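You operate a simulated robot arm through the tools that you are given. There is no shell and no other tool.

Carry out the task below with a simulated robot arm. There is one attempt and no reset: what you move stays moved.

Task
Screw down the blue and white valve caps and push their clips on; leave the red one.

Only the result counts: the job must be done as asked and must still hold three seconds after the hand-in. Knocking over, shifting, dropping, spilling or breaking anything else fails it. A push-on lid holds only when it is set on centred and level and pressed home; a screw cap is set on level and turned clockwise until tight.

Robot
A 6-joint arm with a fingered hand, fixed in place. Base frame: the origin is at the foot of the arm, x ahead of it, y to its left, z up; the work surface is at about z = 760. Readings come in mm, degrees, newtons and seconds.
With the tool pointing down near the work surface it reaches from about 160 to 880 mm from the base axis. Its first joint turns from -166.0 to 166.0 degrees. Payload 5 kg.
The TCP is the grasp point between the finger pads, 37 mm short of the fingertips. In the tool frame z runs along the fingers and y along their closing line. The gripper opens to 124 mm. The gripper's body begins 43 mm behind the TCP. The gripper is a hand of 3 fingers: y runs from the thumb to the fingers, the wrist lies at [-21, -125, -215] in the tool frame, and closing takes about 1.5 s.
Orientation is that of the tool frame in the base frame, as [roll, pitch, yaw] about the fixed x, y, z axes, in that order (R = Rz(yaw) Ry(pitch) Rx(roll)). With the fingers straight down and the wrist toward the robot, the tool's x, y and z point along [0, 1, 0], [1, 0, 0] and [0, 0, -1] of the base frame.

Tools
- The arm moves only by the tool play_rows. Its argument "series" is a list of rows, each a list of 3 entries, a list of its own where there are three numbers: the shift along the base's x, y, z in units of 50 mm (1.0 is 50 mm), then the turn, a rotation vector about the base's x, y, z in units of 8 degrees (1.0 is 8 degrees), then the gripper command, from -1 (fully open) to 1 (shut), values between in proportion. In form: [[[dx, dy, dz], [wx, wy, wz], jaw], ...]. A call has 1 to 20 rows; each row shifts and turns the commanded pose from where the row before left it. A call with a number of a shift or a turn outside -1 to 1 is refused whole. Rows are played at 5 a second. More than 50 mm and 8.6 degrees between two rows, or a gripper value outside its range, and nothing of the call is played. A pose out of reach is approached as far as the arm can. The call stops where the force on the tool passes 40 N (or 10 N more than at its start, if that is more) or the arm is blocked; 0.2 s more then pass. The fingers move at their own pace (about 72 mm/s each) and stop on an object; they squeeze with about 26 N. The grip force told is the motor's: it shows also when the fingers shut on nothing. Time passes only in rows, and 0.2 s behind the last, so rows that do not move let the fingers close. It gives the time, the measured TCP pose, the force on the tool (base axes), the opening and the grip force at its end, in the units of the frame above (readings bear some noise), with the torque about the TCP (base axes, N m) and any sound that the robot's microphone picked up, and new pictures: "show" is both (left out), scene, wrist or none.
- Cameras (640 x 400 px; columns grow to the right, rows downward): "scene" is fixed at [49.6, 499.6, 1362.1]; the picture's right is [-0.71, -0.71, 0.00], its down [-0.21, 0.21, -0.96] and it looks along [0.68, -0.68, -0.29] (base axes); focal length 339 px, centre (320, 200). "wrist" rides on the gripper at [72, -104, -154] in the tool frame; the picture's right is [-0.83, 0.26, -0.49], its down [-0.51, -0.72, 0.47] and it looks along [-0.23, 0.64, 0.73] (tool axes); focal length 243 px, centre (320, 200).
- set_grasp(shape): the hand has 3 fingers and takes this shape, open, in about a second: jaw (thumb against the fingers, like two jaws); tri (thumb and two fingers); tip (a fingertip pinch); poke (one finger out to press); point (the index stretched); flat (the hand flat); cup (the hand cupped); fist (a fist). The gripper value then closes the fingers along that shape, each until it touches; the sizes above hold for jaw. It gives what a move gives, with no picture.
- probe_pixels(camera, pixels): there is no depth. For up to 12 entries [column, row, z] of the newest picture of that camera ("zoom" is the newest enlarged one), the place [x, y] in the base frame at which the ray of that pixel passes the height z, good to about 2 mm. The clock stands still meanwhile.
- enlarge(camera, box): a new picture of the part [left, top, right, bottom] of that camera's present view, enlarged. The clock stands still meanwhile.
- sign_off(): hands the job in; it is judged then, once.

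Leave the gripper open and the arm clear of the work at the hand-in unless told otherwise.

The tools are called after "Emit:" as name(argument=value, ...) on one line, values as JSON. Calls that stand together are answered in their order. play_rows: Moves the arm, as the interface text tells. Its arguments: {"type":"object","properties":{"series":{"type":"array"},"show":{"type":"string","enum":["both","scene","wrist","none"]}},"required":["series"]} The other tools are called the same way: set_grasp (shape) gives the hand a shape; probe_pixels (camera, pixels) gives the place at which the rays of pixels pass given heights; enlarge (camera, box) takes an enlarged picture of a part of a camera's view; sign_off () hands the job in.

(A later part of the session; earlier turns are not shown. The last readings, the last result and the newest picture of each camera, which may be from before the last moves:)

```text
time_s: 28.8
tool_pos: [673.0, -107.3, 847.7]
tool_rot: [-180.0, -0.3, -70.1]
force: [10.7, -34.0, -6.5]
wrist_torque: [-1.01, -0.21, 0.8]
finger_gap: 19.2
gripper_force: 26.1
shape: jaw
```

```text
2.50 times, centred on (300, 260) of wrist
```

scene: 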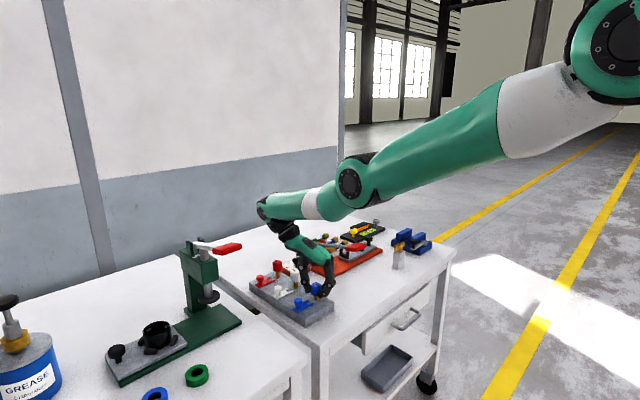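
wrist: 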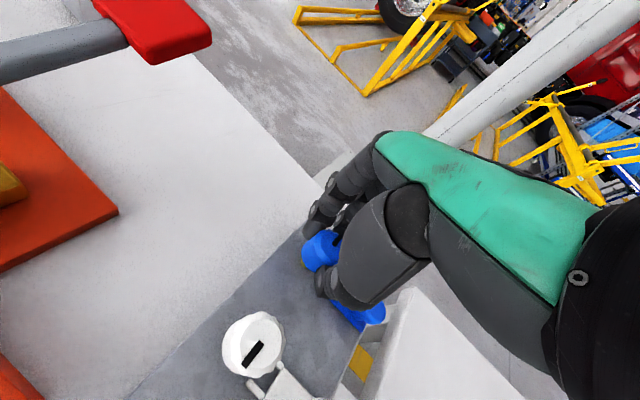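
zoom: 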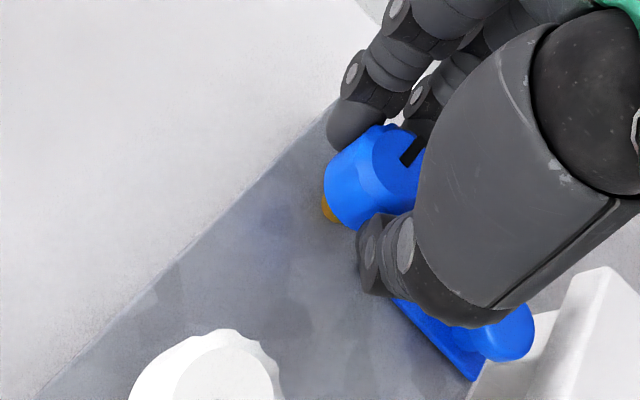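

The slot in the scene view did not move over this last turn while torque rose to 0.8 N·m, which suggests a stop. I'll open the fingers and inspect.

Emit:
play_rows(series=[[[0, 0, 0], [0, 0, 0], 0.3], [[0, 0, 0], [0, 0, 0], 0], [[0, 0, 0], [0, 0, 0], 0], [[0, 0, 0], [0, 0, 0], 0], [[0, 0, 0.8], [0, 0, 0], 0], [[0, 0, 0.8], [0, 0, 0], 0], [[0, 0, 0], [0, 0, 0], 0]])

Emit:
enlarge(camera="scene", box=[265, 230, 355, 330])

Emit:
enlarge(camera="wrist", box=[220, 200, 380, 360])

```text
time_s: 30.4
tool_pos: [698.2, -105.3, 915.1]
tool_rot: [179.9, 0.1, -69.9]
force: [-0.3, 0.1, -1.2]
wrist_torque: [-0.04, 0.0, 0.0]
finger_gap: 61.6
gripper_force: 0.0
shape: jaw
out of reach, approached as far as the arm can: row 5, 6
```

scene: 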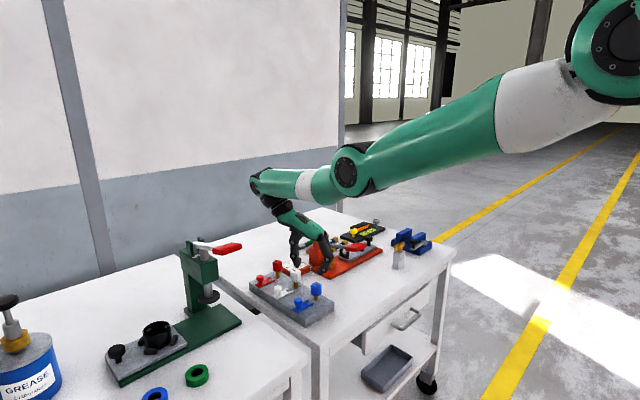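
wrist: 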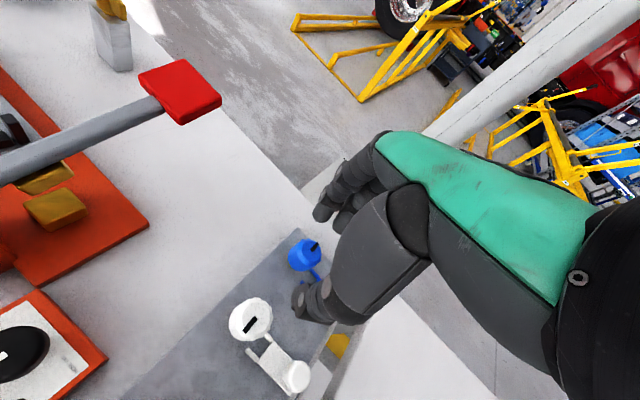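

```text
4.00 times, centred on (310, 280) of scene
```

zoom: 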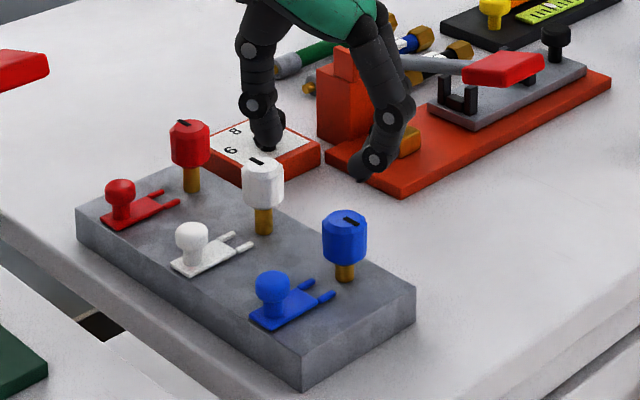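

```text
2.50 times, centred on (300, 280) of wrist
```

zoom: 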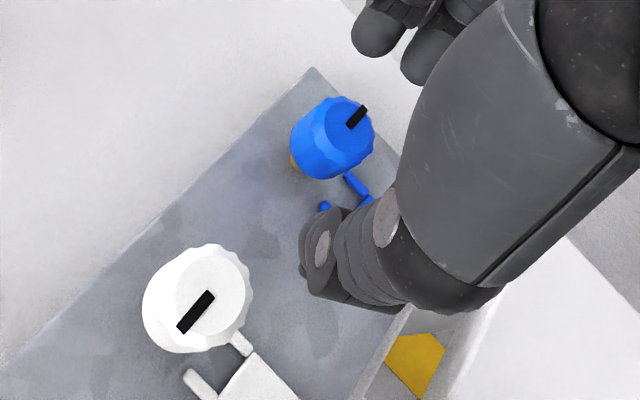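

The hand cleared safely, though it shifted to x 698 because that pose was out of reach. The blue pointer has turned about 180° and the cap sits some 8 mm lower. To check tightness I'll swing back to yaw 90° over the cap and regrasp.

Emit:
play_rows(series=[[[0, 0, 0], [0, 0, 1], 0], [[0, 0, 0], [0, 0, 1], 0], [[0, 0, 0], [0, 0, 1], 0], [[0, 0, 0], [0, 0, 1], 0], [[0, 0, 0], [0, 0, 1], 0], [[0, 0, 0], [0, 0, 1], 0], [[0, 0, 0], [0, 0, 1], 0], [[0, 0, 0], [0, 0, 1], 0], [[0, 0, 0], [0, 0, 1], 0], [[0, 0, 0], [0, 0, 1], 0], [[-0.053, 0, 0.05], [0, 0, 1], 0], [[-0.053, 0, 0.05], [0, 0, 1], 0], [[-0.053, 0, 0.05], [0, 0, 1], 0], [[-0.053, 0, 0.05], [0, 0, 1], 0], [[-0.053, 0, 0.05], [0, 0, 1], 0], [[-0.053, 0, 0.05], [0, 0, 1], 0], [[-0.053, 0, 0.05], [0, 0, 1], 0], [[-0.053, 0, 0.05], [0, 0, 1], 0], [[-0.053, 0, 0.05], [0, 0, 1], 0], [[-0.053, 0, 0.05], [0, 0, 1], 0]])

Emit:
enlarge(camera="wrist", box=[200, 180, 330, 320])

Emit:
enlarge(camera="scene", box=[285, 260, 345, 330])

```text
time_s: 34.6
tool_pos: [679.3, -108.4, 934.3]
tool_rot: [179.9, -0.1, 90.1]
force: [0.6, -0.3, 0.3]
wrist_torque: [-0.05, 0.01, 0.03]
finger_gap: 61.5
gripper_force: 0.0
shape: jaw
out of reach, approached as far as the arm can: row 1, 2
```

scene: 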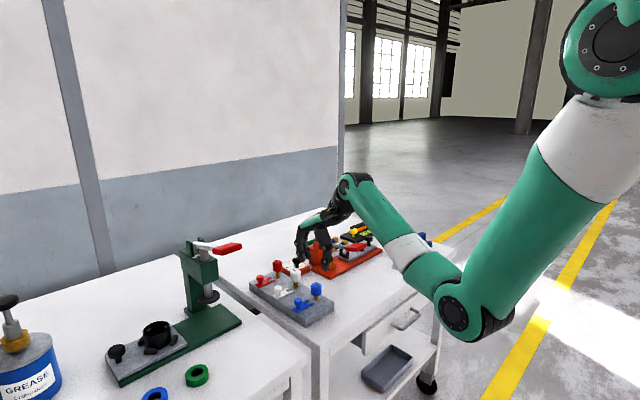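
wrist: 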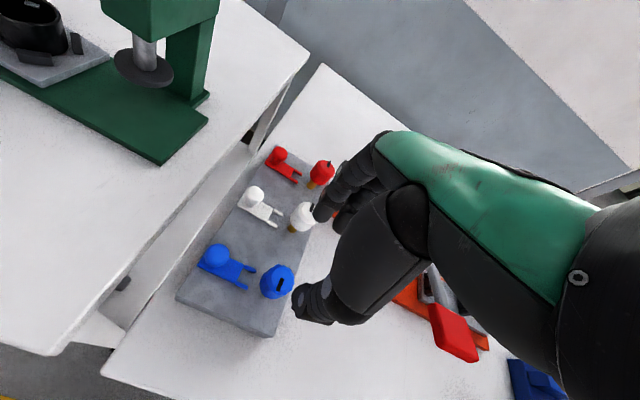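

```text
2.86 times, centred on (265, 250) of wrist
```

zoom: 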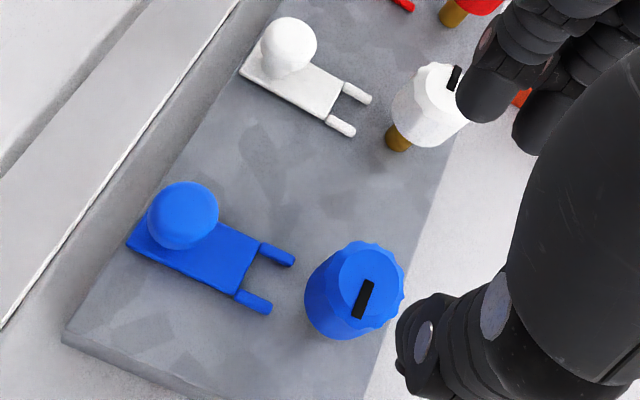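

```text
5.71 times, centred on (315, 295) of scene
```

zoom: 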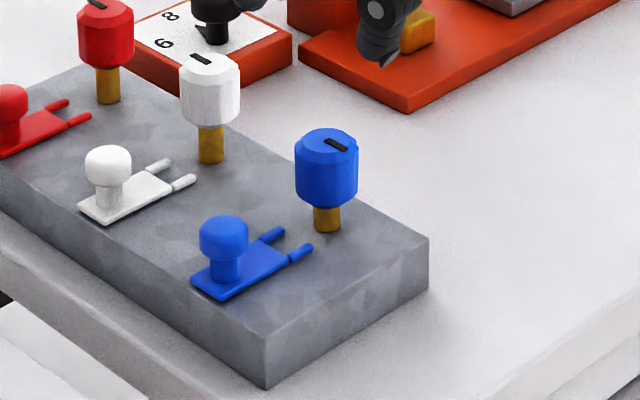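

The blue pointer now faces -x, so the cap has turned about 180°. I'll centre over the axis, lower to z 848, grip, and test for more rotation.

Emit:
play_rows(series=[[[-0.156, 0.078, -0.4], [0, 0, 0], 0], [[0, 0, -0.66], [0, 0, 0], 0], [[0, 0, -0.66], [0, 0, 0], 0], [[0, 0, 0], [0, 0, 0], 0], [[0, 0, 0], [0, 0, 0], 0.3], [[0, 0, 0], [0, 0, 0], 0.6], [[0, 0, 0], [0, 0, 0], 1], [[0, 0, 0], [0, 0, 0], 1], [[0, 0, 0], [0, 0, 0], 1], [[0, 0, 0], [0, 0, 0], 1]])

Emit:
enlarge(camera="scene", box=[285, 260, 345, 330])

Emit:
enlarge(camera="wrist", box=[220, 180, 380, 340])

```text
time_s: 36.8
tool_pos: [672.2, -103.5, 846.9]
tool_rot: [180.0, 0.0, 90.0]
force: [-3.1, 0.3, -2.0]
wrist_torque: [0.01, 0.1, 0.05]
finger_gap: 21.3
gripper_force: 25.7
shape: jaw
```

scene: 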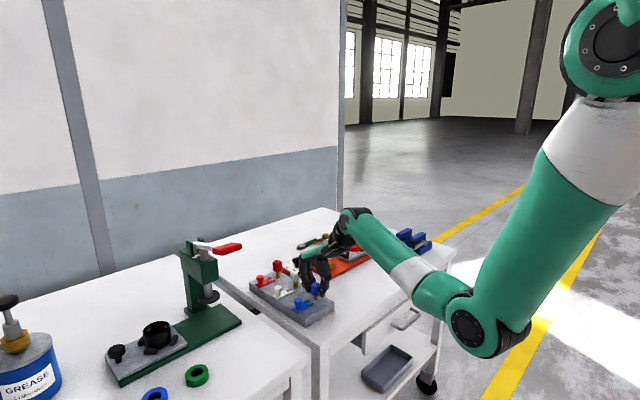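
wrist: 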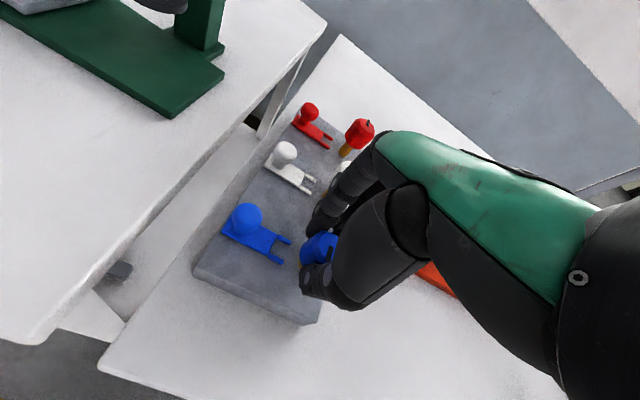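

```text
5.71 times, centred on (315, 295) of scene
```

zoom: 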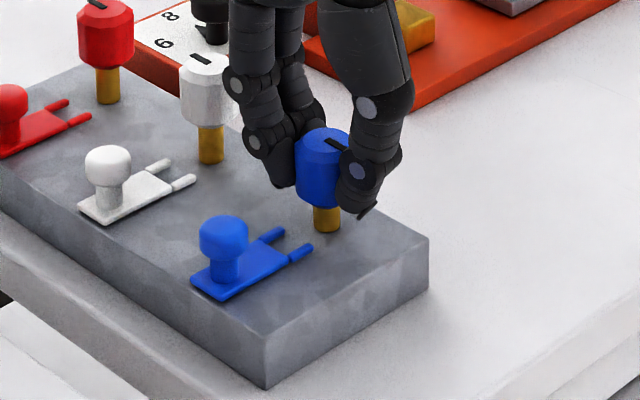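

```text
2.50 times, centred on (300, 260) of wrist
```

zoom: 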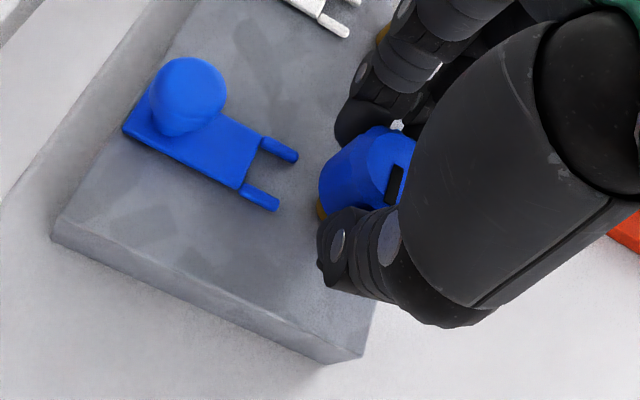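

Gripped with a small side load. I'll turn 32° clockwise with light feed and watch the torque.

Emit:
play_rows(series=[[[0, 0, -0.003], [0, 0, -1], 1], [[0, 0, -0.003], [0, 0, -1], 1], [[0, 0, -0.003], [0, 0, -1], 1], [[0, 0, -0.003], [0, 0, -1], 1], [[0, 0, 0], [0, 0, 0], 1]])

Emit:
enlarge(camera="scene", box=[285, 260, 345, 330])

Emit:
enlarge(camera="wrist", box=[220, 180, 380, 340])

```text
time_s: 38.0
tool_pos: [671.6, -103.4, 845.2]
tool_rot: [-180.0, 0.0, 58.0]
force: [4.5, 12.7, -3.5]
wrist_torque: [0.37, -0.2, 0.42]
finger_gap: 20.1
gripper_force: 26.4
shape: jaw
```

scene: 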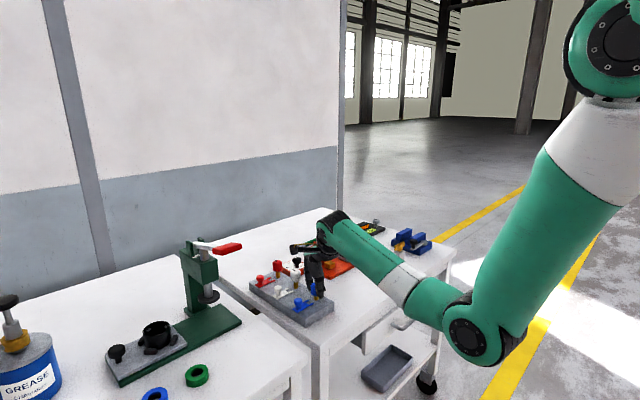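
wrist: 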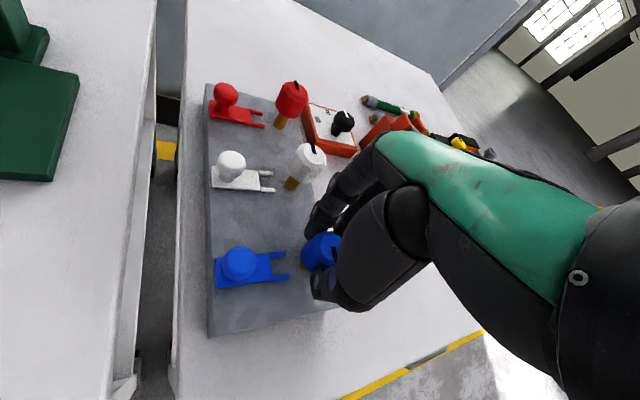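

```text
5.71 times, centred on (315, 295) of scene
```

zoom: 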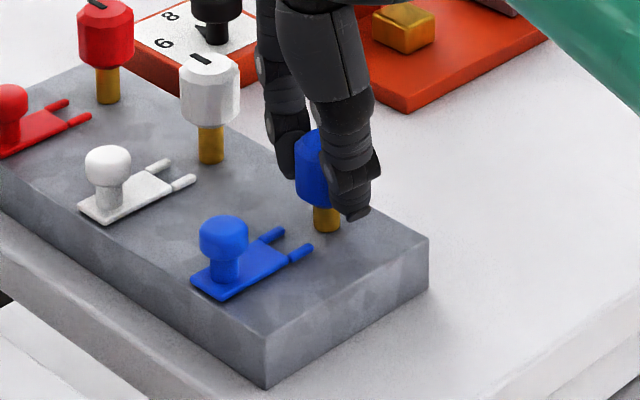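

```text
2.50 times, centred on (300, 260) of wrist
```

zoom: 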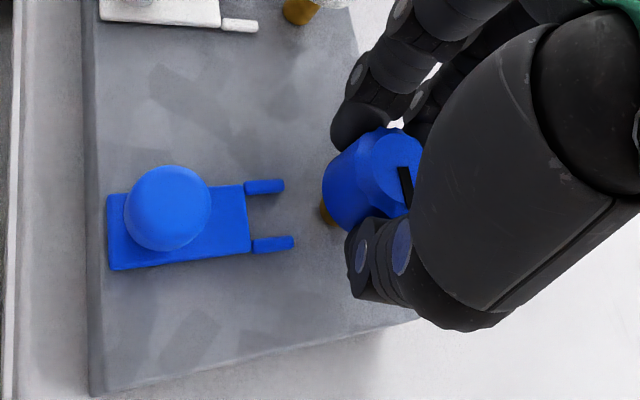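

In the wrist view the mark rotated relative to the fingers, so the cap stayed still while the fingers slipped against 0.42 N·m. I'll turn a bit further to be sure it's at its stop.

Emit:
play_rows(series=[[[0, 0, -0.002], [0, 0, -1], 1], [[0, 0, -0.002], [0, 0, -1], 1], [[0, 0, -0.002], [0, 0, -1], 1], [[0, 0, 0], [0, 0, -1], 1], [[0, 0, 0], [0, 0, -1], 1]])

Emit:
enlarge(camera="scene", box=[285, 260, 345, 330])

Emit:
enlarge(camera="wrist", box=[220, 180, 380, 340])

```text
time_s: 39.3
tool_pos: [676.0, -101.8, 845.8]
tool_rot: [-179.9, -0.6, 18.5]
force: [14.0, 2.9, -12.3]
wrist_torque: [-0.05, -0.52, 0.69]
finger_gap: 18.1
gripper_force: 26.2
shape: jaw
stopped in row 5: the force on the tool passed its limit at 42 N (the readings are from after the stop); the commanded pose is now the measured one
```

scene: 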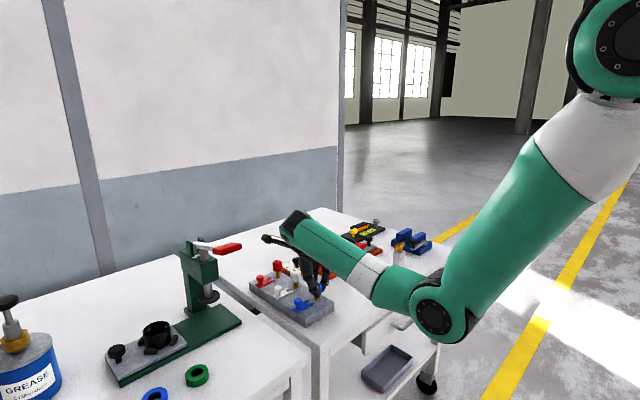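
wrist: 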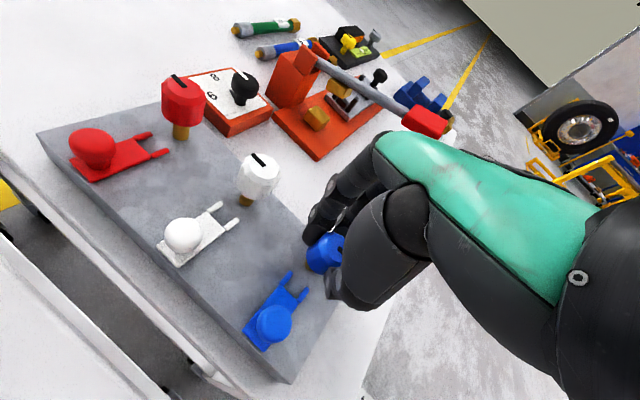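

```text
5.71 times, centred on (315, 295) of scene
```

zoom: 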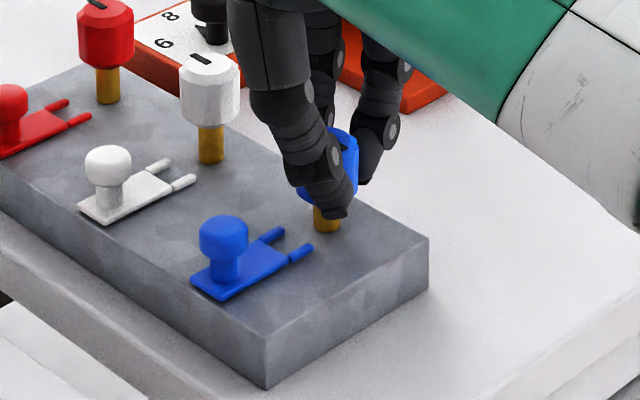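

```text
2.50 times, centred on (300, 260) of wrist
```

zoom: 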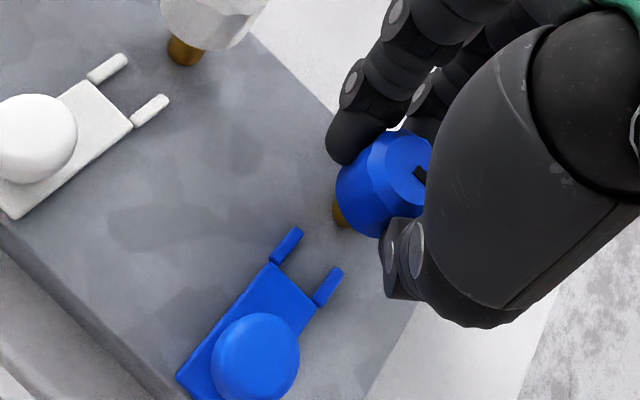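

The cap is hard against its stop at about 0.7 N·m with the fingers slipping, so blue is tight. I'll open, rotate back to yaw about 90° around it, then rise.

Emit:
play_rows(series=[[[0, 0, 0], [0, 0, 0], 0.3], [[0, 0, 0], [0, 0, 0], 0], [[0, 0, 0], [0, 0, 0], 0], [[-0.08, -0.05, 0], [0, 0, 0], 0], [[0, 0, 0], [0, 0, 1], 0], [[0, 0, 0.1], [0, 0, 1], 0], [[0, 0, 0.2], [0, 0, 1], 0], [[0, 0, 0.2], [0, 0, 1], 0], [[0, 0, 0.2], [0, 0, 1], 0], [[0, 0, 0.2], [0, 0, 1], 0], [[0, 0, 0.2], [0, 0, 1], 0], [[0, 0, 0.2], [0, 0, 1], 0], [[0, 0, 0.2], [0, 0, 1], 0], [[0, 0, 0.2], [0, 0, 0], 0], [[0, 0, 0], [0, 0, 0], 0]])

Emit:
enlarge(camera="wrist", box=[200, 180, 330, 320])

Emit:
enlarge(camera="scene", box=[285, 260, 345, 330])

```text
time_s: 42.5
tool_pos: [671.8, -105.9, 932.4]
tool_rot: [180.0, -0.5, 90.3]
force: [0.2, 0.5, -0.2]
wrist_torque: [-0.04, 0.04, 0.03]
finger_gap: 61.5
gripper_force: 0.0
shape: jaw
```

scene: 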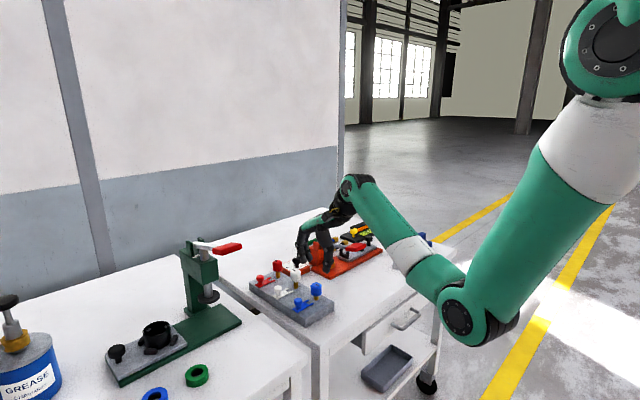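
wrist: 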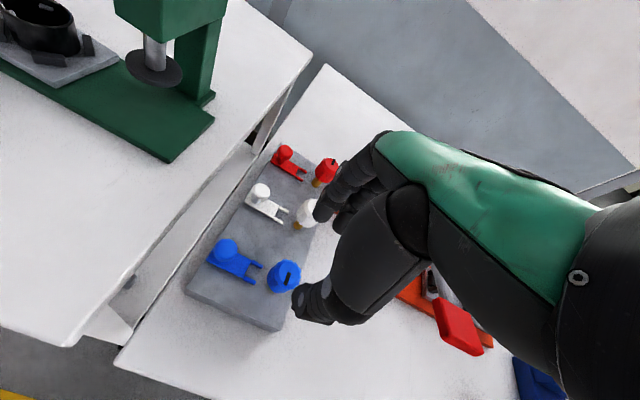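

```text
2.86 times, centred on (265, 250) of wrist
```

zoom: 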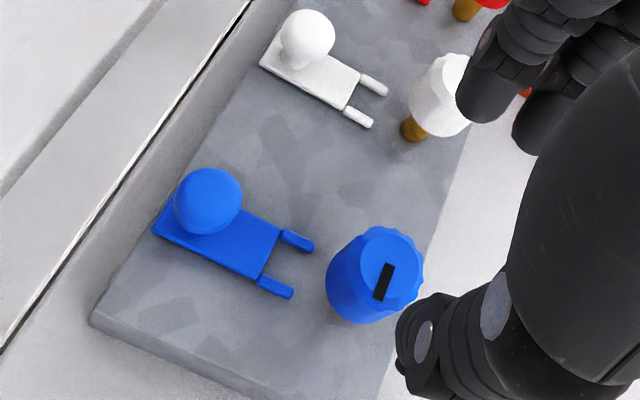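

```text
5.71 times, centred on (315, 295) of scene
```

zoom: 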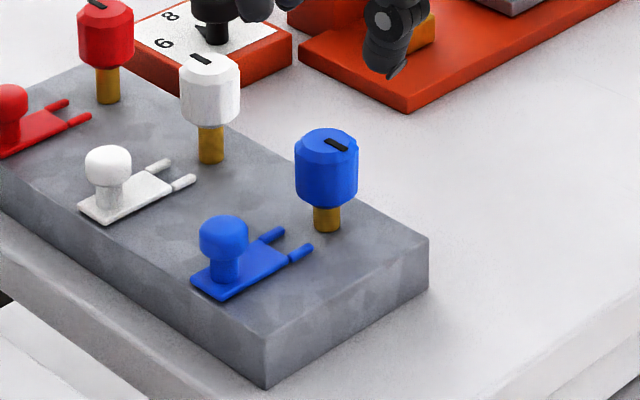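

Blue is unchanged and seated. Next I'll move over the white cap at about (761.5,-104) and rotate to yaw 154°.

Emit:
play_rows(series=[[[0.224, 0.004, 0], [0, 0, 1], 0], [[0.224, 0.004, 0], [0, 0, 1], 0], [[0.224, 0.004, 0], [0, 0, 1], 0], [[0.224, 0.004, 0], [0, 0, 1], 0], [[0.224, 0.004, 0], [0, 0, 1], 0], [[0.224, 0.004, 0], [0, 0, 1], 0], [[0.224, 0.004, 0], [0, 0, 1], 0], [[0.224, 0.004, 0], [0, 0, 1], 0], [[0, 0, 0], [0, 0, 0], 0]])

Emit:
enlarge(camera="wrist", box=[220, 180, 380, 340])

```text
time_s: 44.5
tool_pos: [760.4, -104.0, 933.7]
tool_rot: [-179.9, -0.5, 154.4]
force: [-0.4, 0.3, -0.5]
wrist_torque: [0.01, -0.01, 0.0]
finger_gap: 61.7
gripper_force: 0.1
shape: jaw
```

scene: 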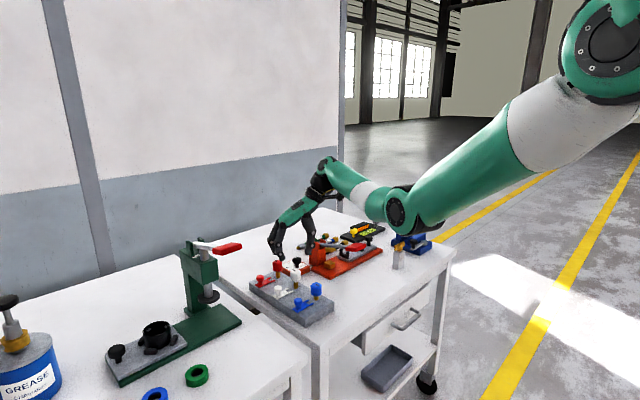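
wrist: 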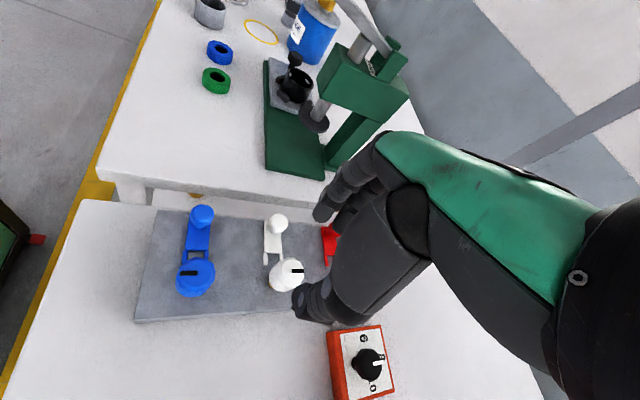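

```text
2.50 times, centred on (300, 260) of wrist
```

zoom: 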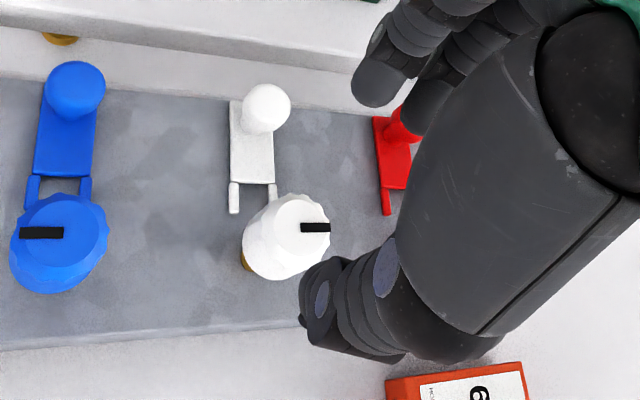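

White's top disc is centred at zoom (299,229); probing its position at z 849.

Emit:
probe_pixels(camera="zoom", pixels=[[299, 229, 849], [262, 105, 824], [62, 233, 841], [75, 90, 824], [247, 262, 800]])

```text
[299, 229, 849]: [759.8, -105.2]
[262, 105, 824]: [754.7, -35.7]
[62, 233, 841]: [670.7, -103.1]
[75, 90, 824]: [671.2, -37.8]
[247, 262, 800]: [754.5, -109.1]
```

White's axis is at about (760.5,-104.5), directly below. I'll lower to z 856 and grip.

Emit:
play_rows(series=[[[0.005, 0, -0.5], [0, 0, 0], 0], [[0, 0, -0.5], [0, 0, 0], 0], [[0, 0, -0.55], [0, 0, 0], 0], [[0, 0, 0], [0, 0, 0], 0], [[0, 0, 0], [0, 0, 0], 0.3], [[0, 0, 0], [0, 0, 0], 0.6], [[0, 0, 0], [0, 0, 0], 1], [[0, 0, 0], [0, 0, 0], 1], [[0, 0, 0], [0, 0, 0], 1], [[0, 0, 0], [0, 0, 0], 1]])

Emit:
enlarge(camera="scene", box=[265, 240, 325, 310])

Emit:
enlarge(camera="wrist", box=[220, 180, 380, 340])

```text
time_s: 46.7
tool_pos: [759.5, -103.0, 854.8]
tool_rot: [180.0, -0.5, 154.3]
force: [-1.4, -2.9, -2.3]
wrist_torque: [-0.05, 0.0, 0.01]
finger_gap: 21.6
gripper_force: 26.4
shape: jaw
```

scene: 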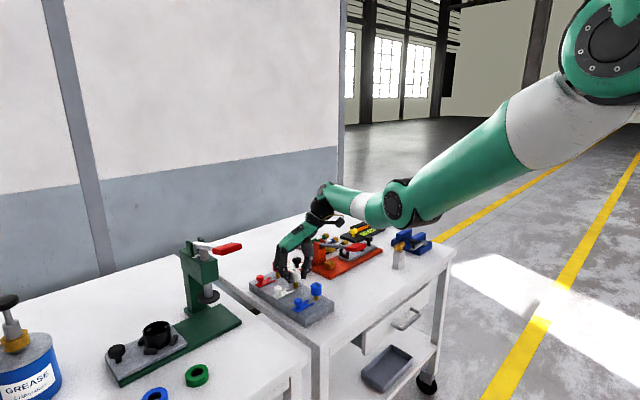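
wrist: 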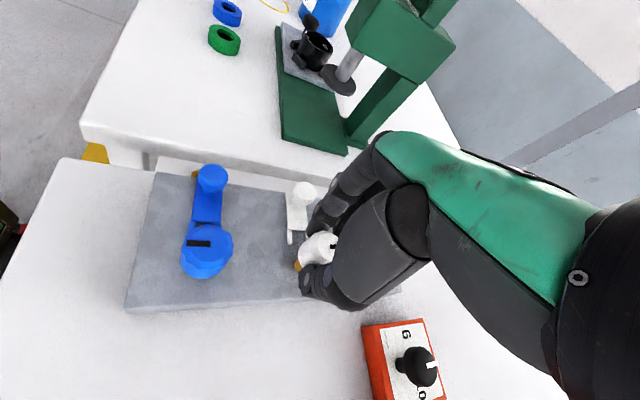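

```text
5.71 times, centred on (295, 275) of scene
```

zoom: 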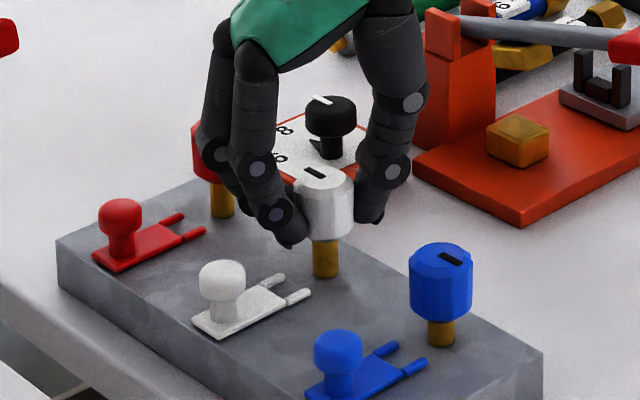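

```text
2.50 times, centred on (300, 260) of wrist
```

zoom: 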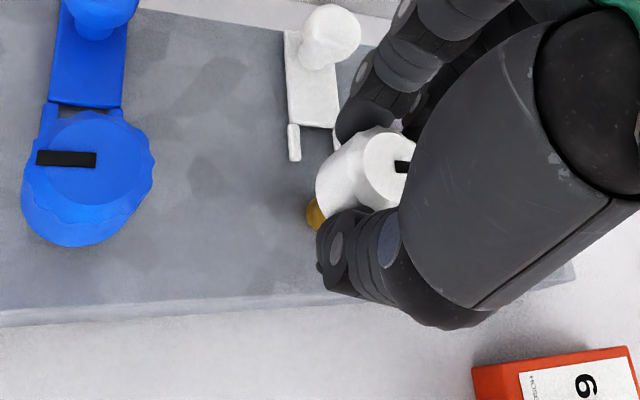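

White is well gripped with low side force. I'll turn 64° clockwise with about 0.3 mm of feed per row.

Emit:
play_rows(series=[[[0, 0, -0.006], [0, 0, -1], 1], [[0, 0, -0.006], [0, 0, -1], 1], [[0, 0, -0.006], [0, 0, -1], 1], [[0, 0, -0.006], [0, 0, -1], 1], [[0, 0, -0.006], [0, 0, -1], 1], [[0, 0, -0.006], [0, 0, -1], 1], [[0, 0, -0.006], [0, 0, -1], 1], [[0, 0, -0.006], [0, 0, -1], 1], [[0, 0, 0], [0, 0, 0], 1]])

Emit:
enlarge(camera="wrist", box=[220, 180, 380, 340])

```text
time_s: 48.7
tool_pos: [760.1, -103.4, 853.2]
tool_rot: [-179.9, -0.5, 90.2]
force: [3.8, -1.5, -5.5]
wrist_torque: [-0.04, -0.19, 0.02]
finger_gap: 21.3
gripper_force: 26.0
shape: jaw
```

scene: 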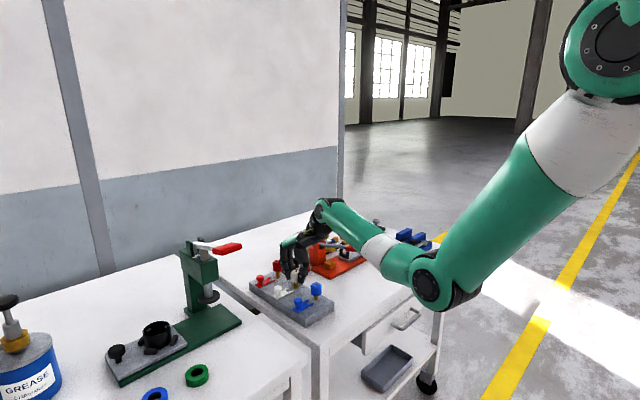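
wrist: 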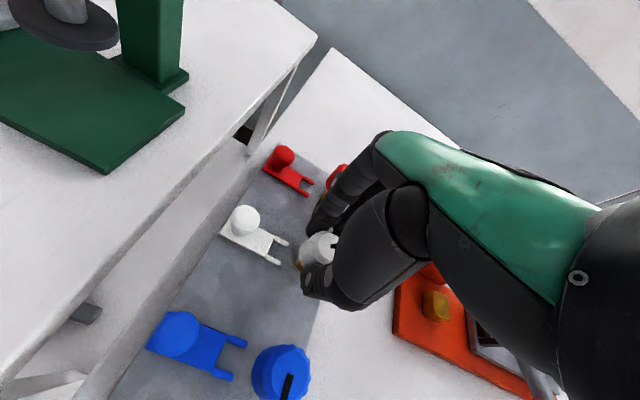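

```text
2.50 times, centred on (300, 260) of wrist
```

zoom: 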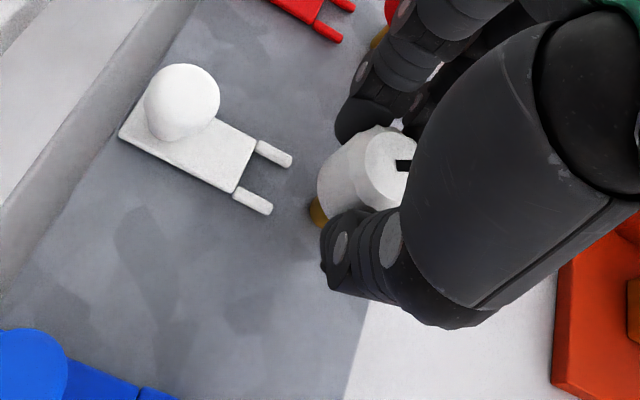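

The slot follows the hand and forces are low. I'll turn another 88° with the same feed.

Emit:
play_rows(series=[[[0, 0, -0.006], [0, 0, -1], 1], [[0, 0, -0.006], [0, 0, -1], 1], [[0, 0, -0.006], [0, 0, -1], 1], [[0, 0, -0.006], [0, 0, -1], 1], [[0, 0, -0.006], [0, 0, -1], 1], [[0, 0, -0.006], [0, 0, -1], 1], [[0, 0, -0.006], [0, 0, -1], 1], [[0, 0, -0.006], [0, 0, -1], 1], [[0, 0, -0.006], [0, 0, -1], 1], [[0, 0, -0.006], [0, 0, -1], 1], [[0, 0, -0.006], [0, 0, -1], 1], [[0, 0, 0], [0, 0, 0], 1]])

Emit:
enlarge(camera="wrist", box=[220, 180, 380, 340])

Emit:
enlarge(camera="scene", box=[265, 240, 325, 310])

```text
time_s: 51.3
tool_pos: [760.3, -103.4, 848.2]
tool_rot: [179.9, -0.4, 2.1]
force: [-0.9, -10.7, -7.1]
wrist_torque: [-0.46, 0.03, 0.06]
finger_gap: 21.0
gripper_force: 25.9
shape: jaw
```

scene: 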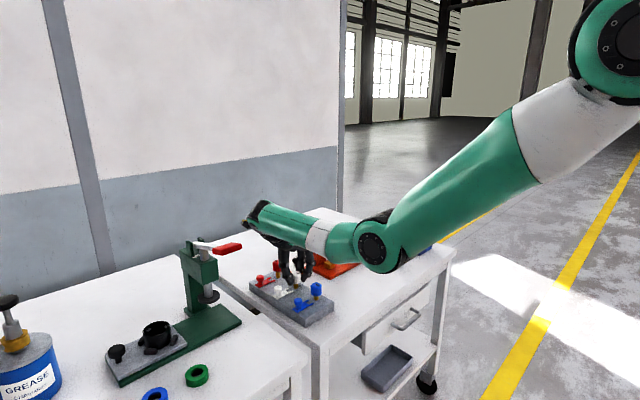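
wrist: 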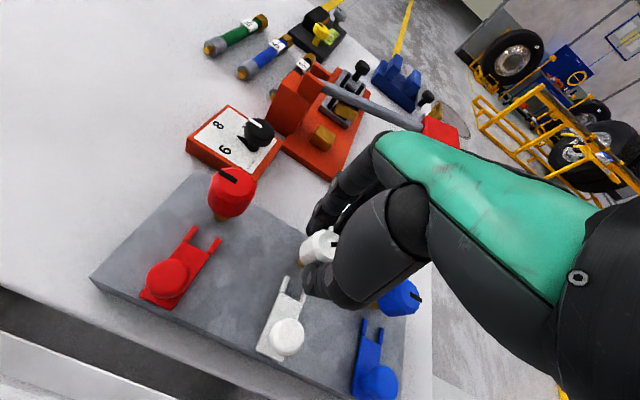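

```text
2.50 times, centred on (300, 260) of wrist
```

zoom: 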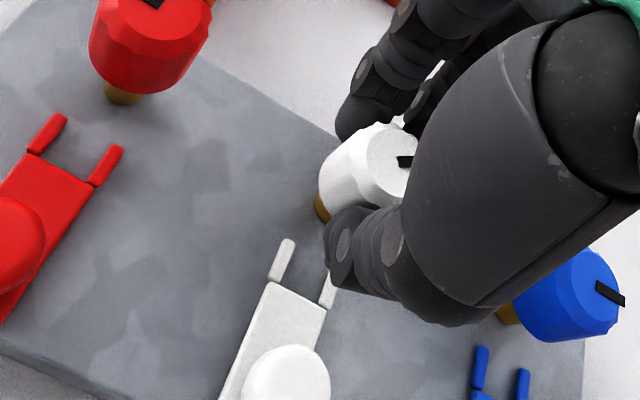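

```text
5.71 times, centred on (295, 275) of scene
```

zoom: 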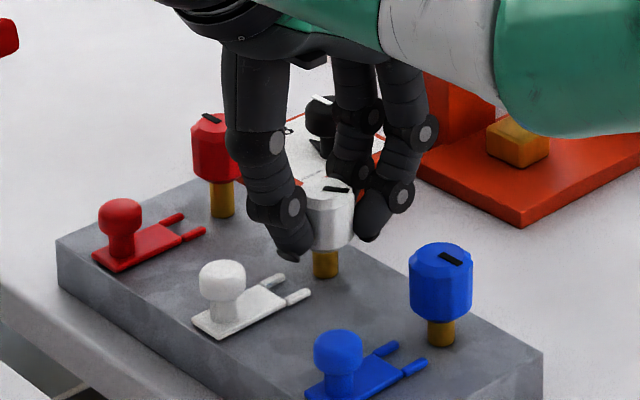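

About 150° turned. I'll relieve about 1 mm in y and turn 40° more, expecting the stop near 180°.

Emit:
play_rows(series=[[[0, -0.02, -0.006], [0, 0, -1], 1], [[0, 0, -0.006], [0, 0, -1], 1], [[0, 0, -0.006], [0, 0, -1], 1], [[0, 0, -0.006], [0, 0, -1], 1], [[0, 0, -0.003], [0, 0, -1], 1], [[0, 0, 0], [0, 0, 0], 1]])

Emit:
enlarge(camera="wrist", box=[220, 180, 380, 340])

Emit:
enlarge(camera="scene", box=[265, 240, 325, 310])

```text
time_s: 52.7
tool_pos: [726.1, -94.1, 859.5]
tool_rot: [179.6, -0.3, -37.9]
force: [0.8, -0.3, 0.5]
wrist_torque: [0.04, 0.06, 0.01]
finger_gap: 16.8
gripper_force: 26.3
shape: jaw
out of reach, approached as far as the arm can: row 4, 5
```

scene: 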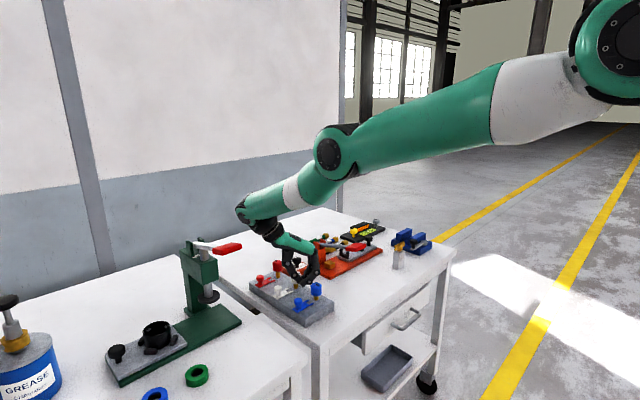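
wrist: 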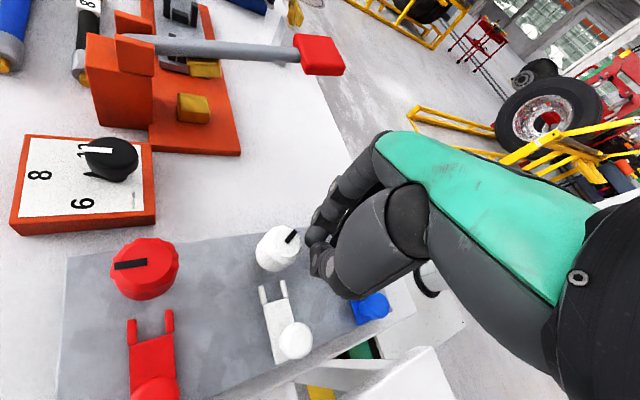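

```text
2.50 times, centred on (300, 260) of wrist
```

zoom: 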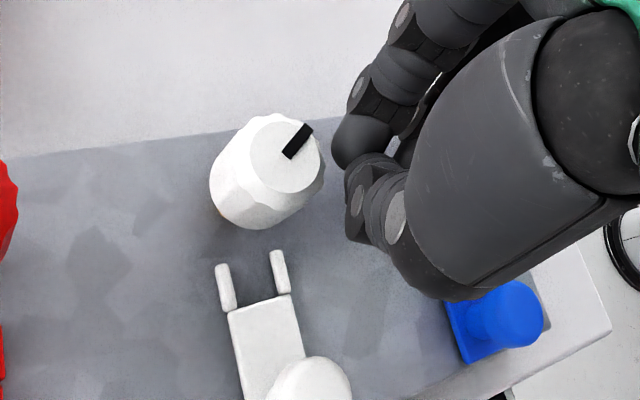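

```text
5.71 times, centred on (295, 275) of scene
```

zoom: 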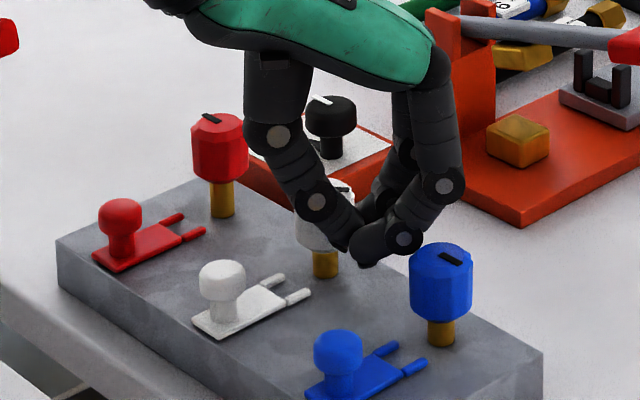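

The pose past yaw -14° is out of reach here. The hand slipped off white to (726,-94,860) and closed, between white and blue and touching neither (force about 0). I'll back out carefully, rotating back in small steps with a slight rise.

Emit:
play_rows(series=[[[0, 0, 0.1], [0, 0, 0.5], 1], [[0, 0, 0.1], [0, 0, 0.5], 1]])

```text
time_s: 53.3
tool_pos: [739.4, -92.8, 857.7]
tool_rot: [179.5, 0.2, -30.0]
force: [-32.0, 2.4, 9.2]
wrist_torque: [-0.11, 0.77, -0.41]
finger_gap: 17.3
gripper_force: 25.8
shape: jaw
out of reach, approached as far as the arm can: row 1, 2
```

scene: 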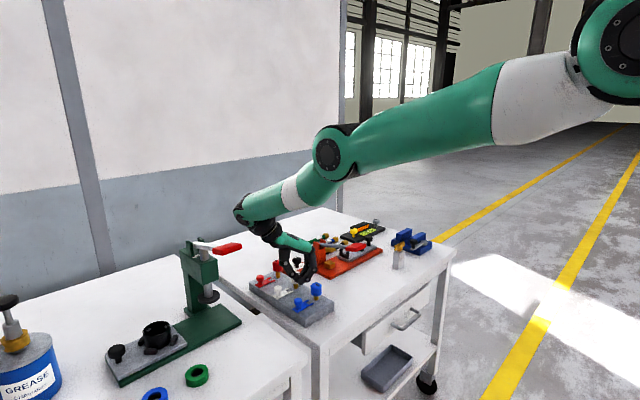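
wrist: 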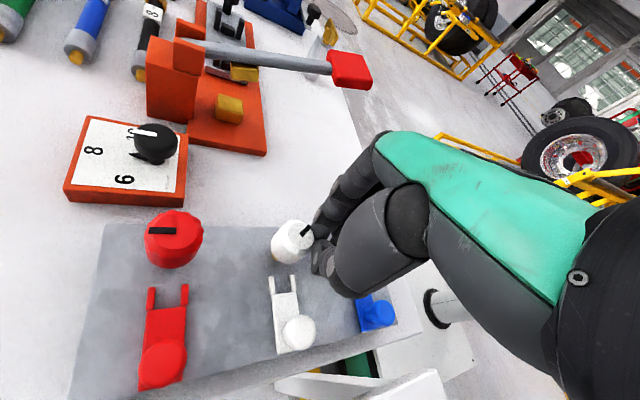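

The hand is pressing the white cap sideways at 32 N. I'll back away along -x in small steps.

Emit:
play_rows(series=[[[-0.1, 0, 0], [0, 0, 0], 1], [[-0.1, 0, 0], [0, 0, 0], 1]])

Emit:
enlarge(camera="wrist", box=[220, 180, 380, 340])

Emit:
enlarge(camera="scene", box=[265, 240, 325, 310])

```text
time_s: 53.9
tool_pos: [739.2, -92.4, 857.2]
tool_rot: [179.6, -0.3, -29.9]
force: [-35.6, 1.9, 18.9]
wrist_torque: [-0.24, 0.77, -0.46]
finger_gap: 17.4
gripper_force: 26.4
shape: jaw
out of reach, approached as far as the arm can: row 1, 2
```

scene: 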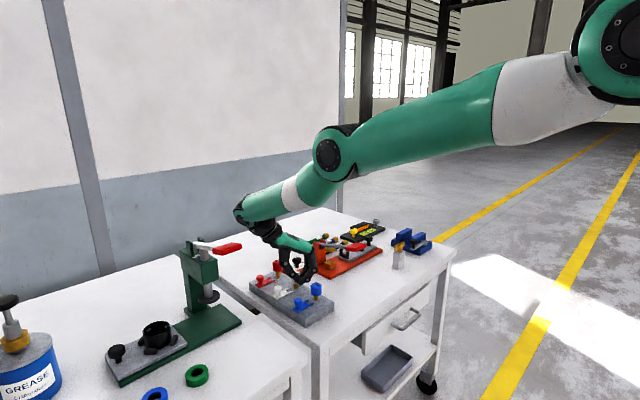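
wrist: 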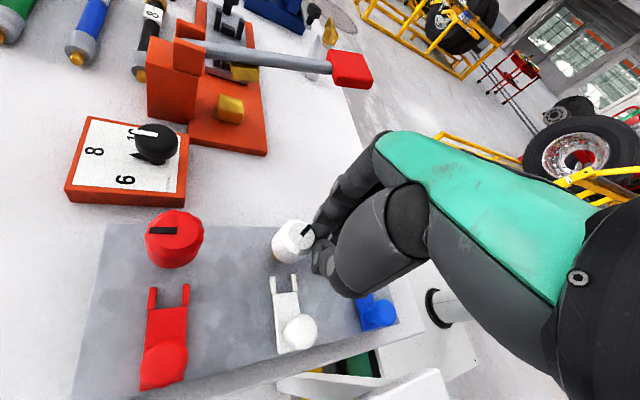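

```text
2.50 times, centred on (300, 260) of wrist
```

zoom: 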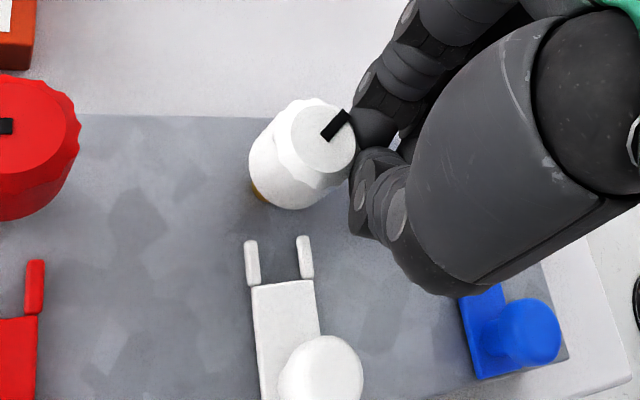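

```text
5.71 times, centred on (295, 275) of scene
```

zoom: 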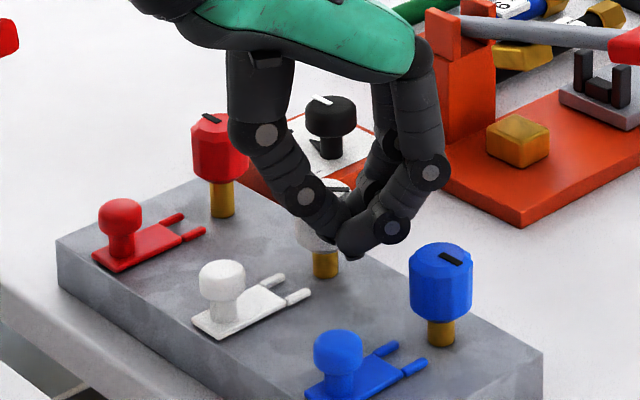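

Stepping in x is still out of reach. The trend is that a more negative yaw goes with a smaller x, so I'll rotate back toward -38° with a small -x to pull off the cap.

Emit:
play_rows(series=[[[-0.2, 0, 0], [0, 0, -0.5], 1], [[-0.1, 0, 0], [0, 0, -0.5], 1]], show="wrist")

```text
time_s: 54.5
tool_pos: [728.6, -93.8, 854.5]
tool_rot: [-179.8, -0.6, -37.7]
force: [-0.8, 0.1, 1.1]
wrist_torque: [0.0, 0.01, 0.04]
finger_gap: 16.7
gripper_force: 26.2
shape: jaw
```

wrist: 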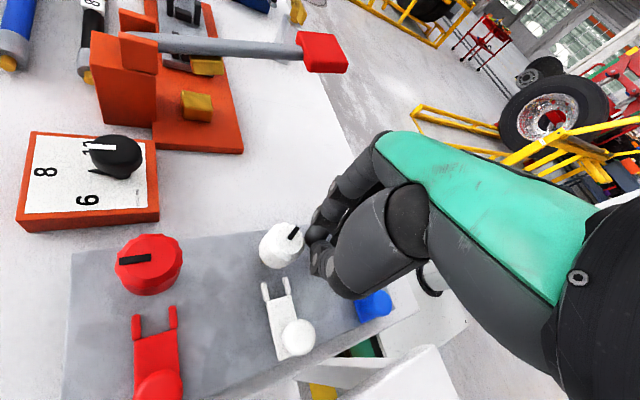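

Free again with zero force and reachable. Next I'll rise in small steps.

Emit:
play_rows(series=[[[-0.1, 0, 0.1], [0, 0, 0], 1], [[-0.05, 0, 0.2], [0, 0, 0], 1]], show="none")

```text
time_s: 55.1
tool_pos: [730.4, -92.5, 863.0]
tool_rot: [180.0, -0.3, -37.6]
force: [-0.8, -1.0, -0.8]
wrist_torque: [0.0, -0.01, 0.01]
finger_gap: 16.5
gripper_force: 26.2
shape: jaw
out of reach, approached as far as the arm can: row 1, 2
```

Rising is limited in this pose. I'll move out sideways along -y, off the caps' row between blue and white, where the table is free, starting with a small test step.

Emit:
play_rows(series=[[[-0.1, -0.1, -0.05], [0, 0, 0], 1], [[0, -0.1, 0], [0, 0, 0], 1]], show="none")

```text
time_s: 55.7
tool_pos: [728.2, -100.8, 858.7]
tool_rot: [179.8, -0.4, -37.7]
force: [0.7, 0.2, 0.4]
wrist_torque: [0.03, -0.01, -0.02]
finger_gap: 16.6
gripper_force: 25.9
shape: jaw
out of reach, approached as far as the arm can: row 1
```

-y works. Continuing in small steps with a slight -x.

Emit:
play_rows(series=[[[-0.06, -0.1, -0.04], [0, 0, 0], 1], [[-0.06, -0.1, -0.04], [0, 0, 0], 1]], show="both")

Emit:
enlarge(camera="wrist", box=[220, 180, 380, 340])

Emit:
enlarge(camera="scene", box=[265, 240, 325, 310])

```text
time_s: 56.3
tool_pos: [725.3, -112.8, 853.2]
tool_rot: [180.0, -0.4, -37.8]
force: [0.1, -0.1, 0.7]
wrist_torque: [0.01, 0.03, 0.0]
finger_gap: 17.0
gripper_force: 26.2
shape: jaw
out of reach, approached as far as the arm can: row 2
```

scene: 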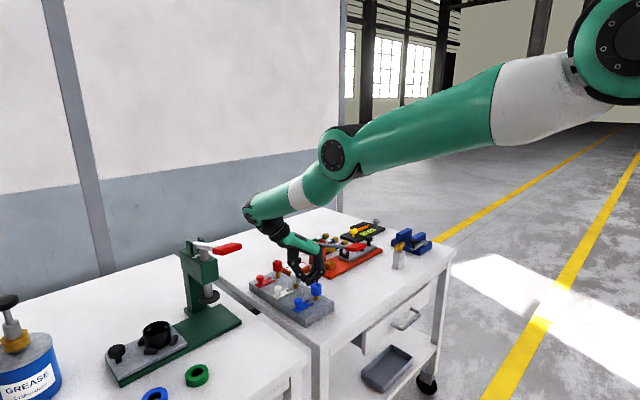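
wrist: 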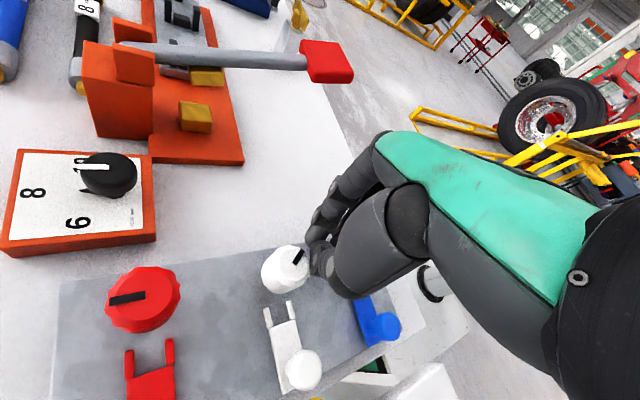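

```text
2.50 times, centred on (300, 260) of wrist
```

zoom: 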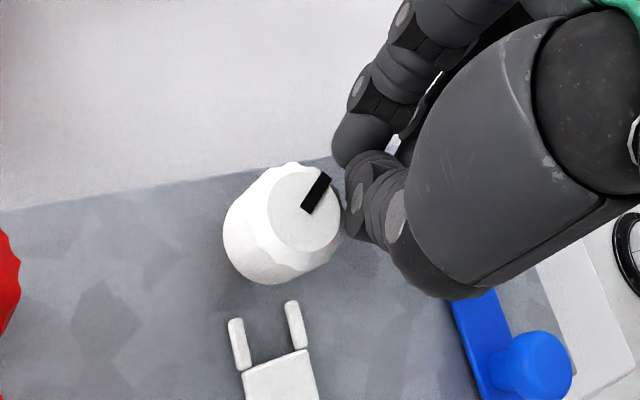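

```text
5.71 times, centred on (295, 275) of scene
```

zoom: 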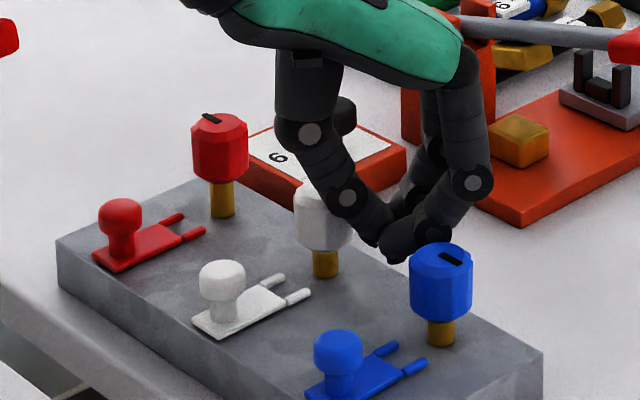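

The hand is clear so far. Before going further along -y I'll check where the red clamp handle is, at wrist (330,62) and scene (356,247), with the dial knob at wrist (108,175).

Emit:
probe_pixels(camera="wrist", pixels=[[330, 62, 820], [330, 62, 860], [330, 62, 900], [108, 175, 820], [157, 60, 860], [150, 235, 790]])

Emit:
probe_pixels(camera="scene", pixels=[[356, 247, 820], [356, 247, 860], [356, 247, 900]])

```text
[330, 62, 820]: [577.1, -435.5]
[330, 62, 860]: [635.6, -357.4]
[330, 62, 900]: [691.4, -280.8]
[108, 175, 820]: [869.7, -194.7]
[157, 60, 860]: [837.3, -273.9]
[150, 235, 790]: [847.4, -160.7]
```

```text
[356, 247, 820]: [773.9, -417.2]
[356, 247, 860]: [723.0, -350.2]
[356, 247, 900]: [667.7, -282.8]
```

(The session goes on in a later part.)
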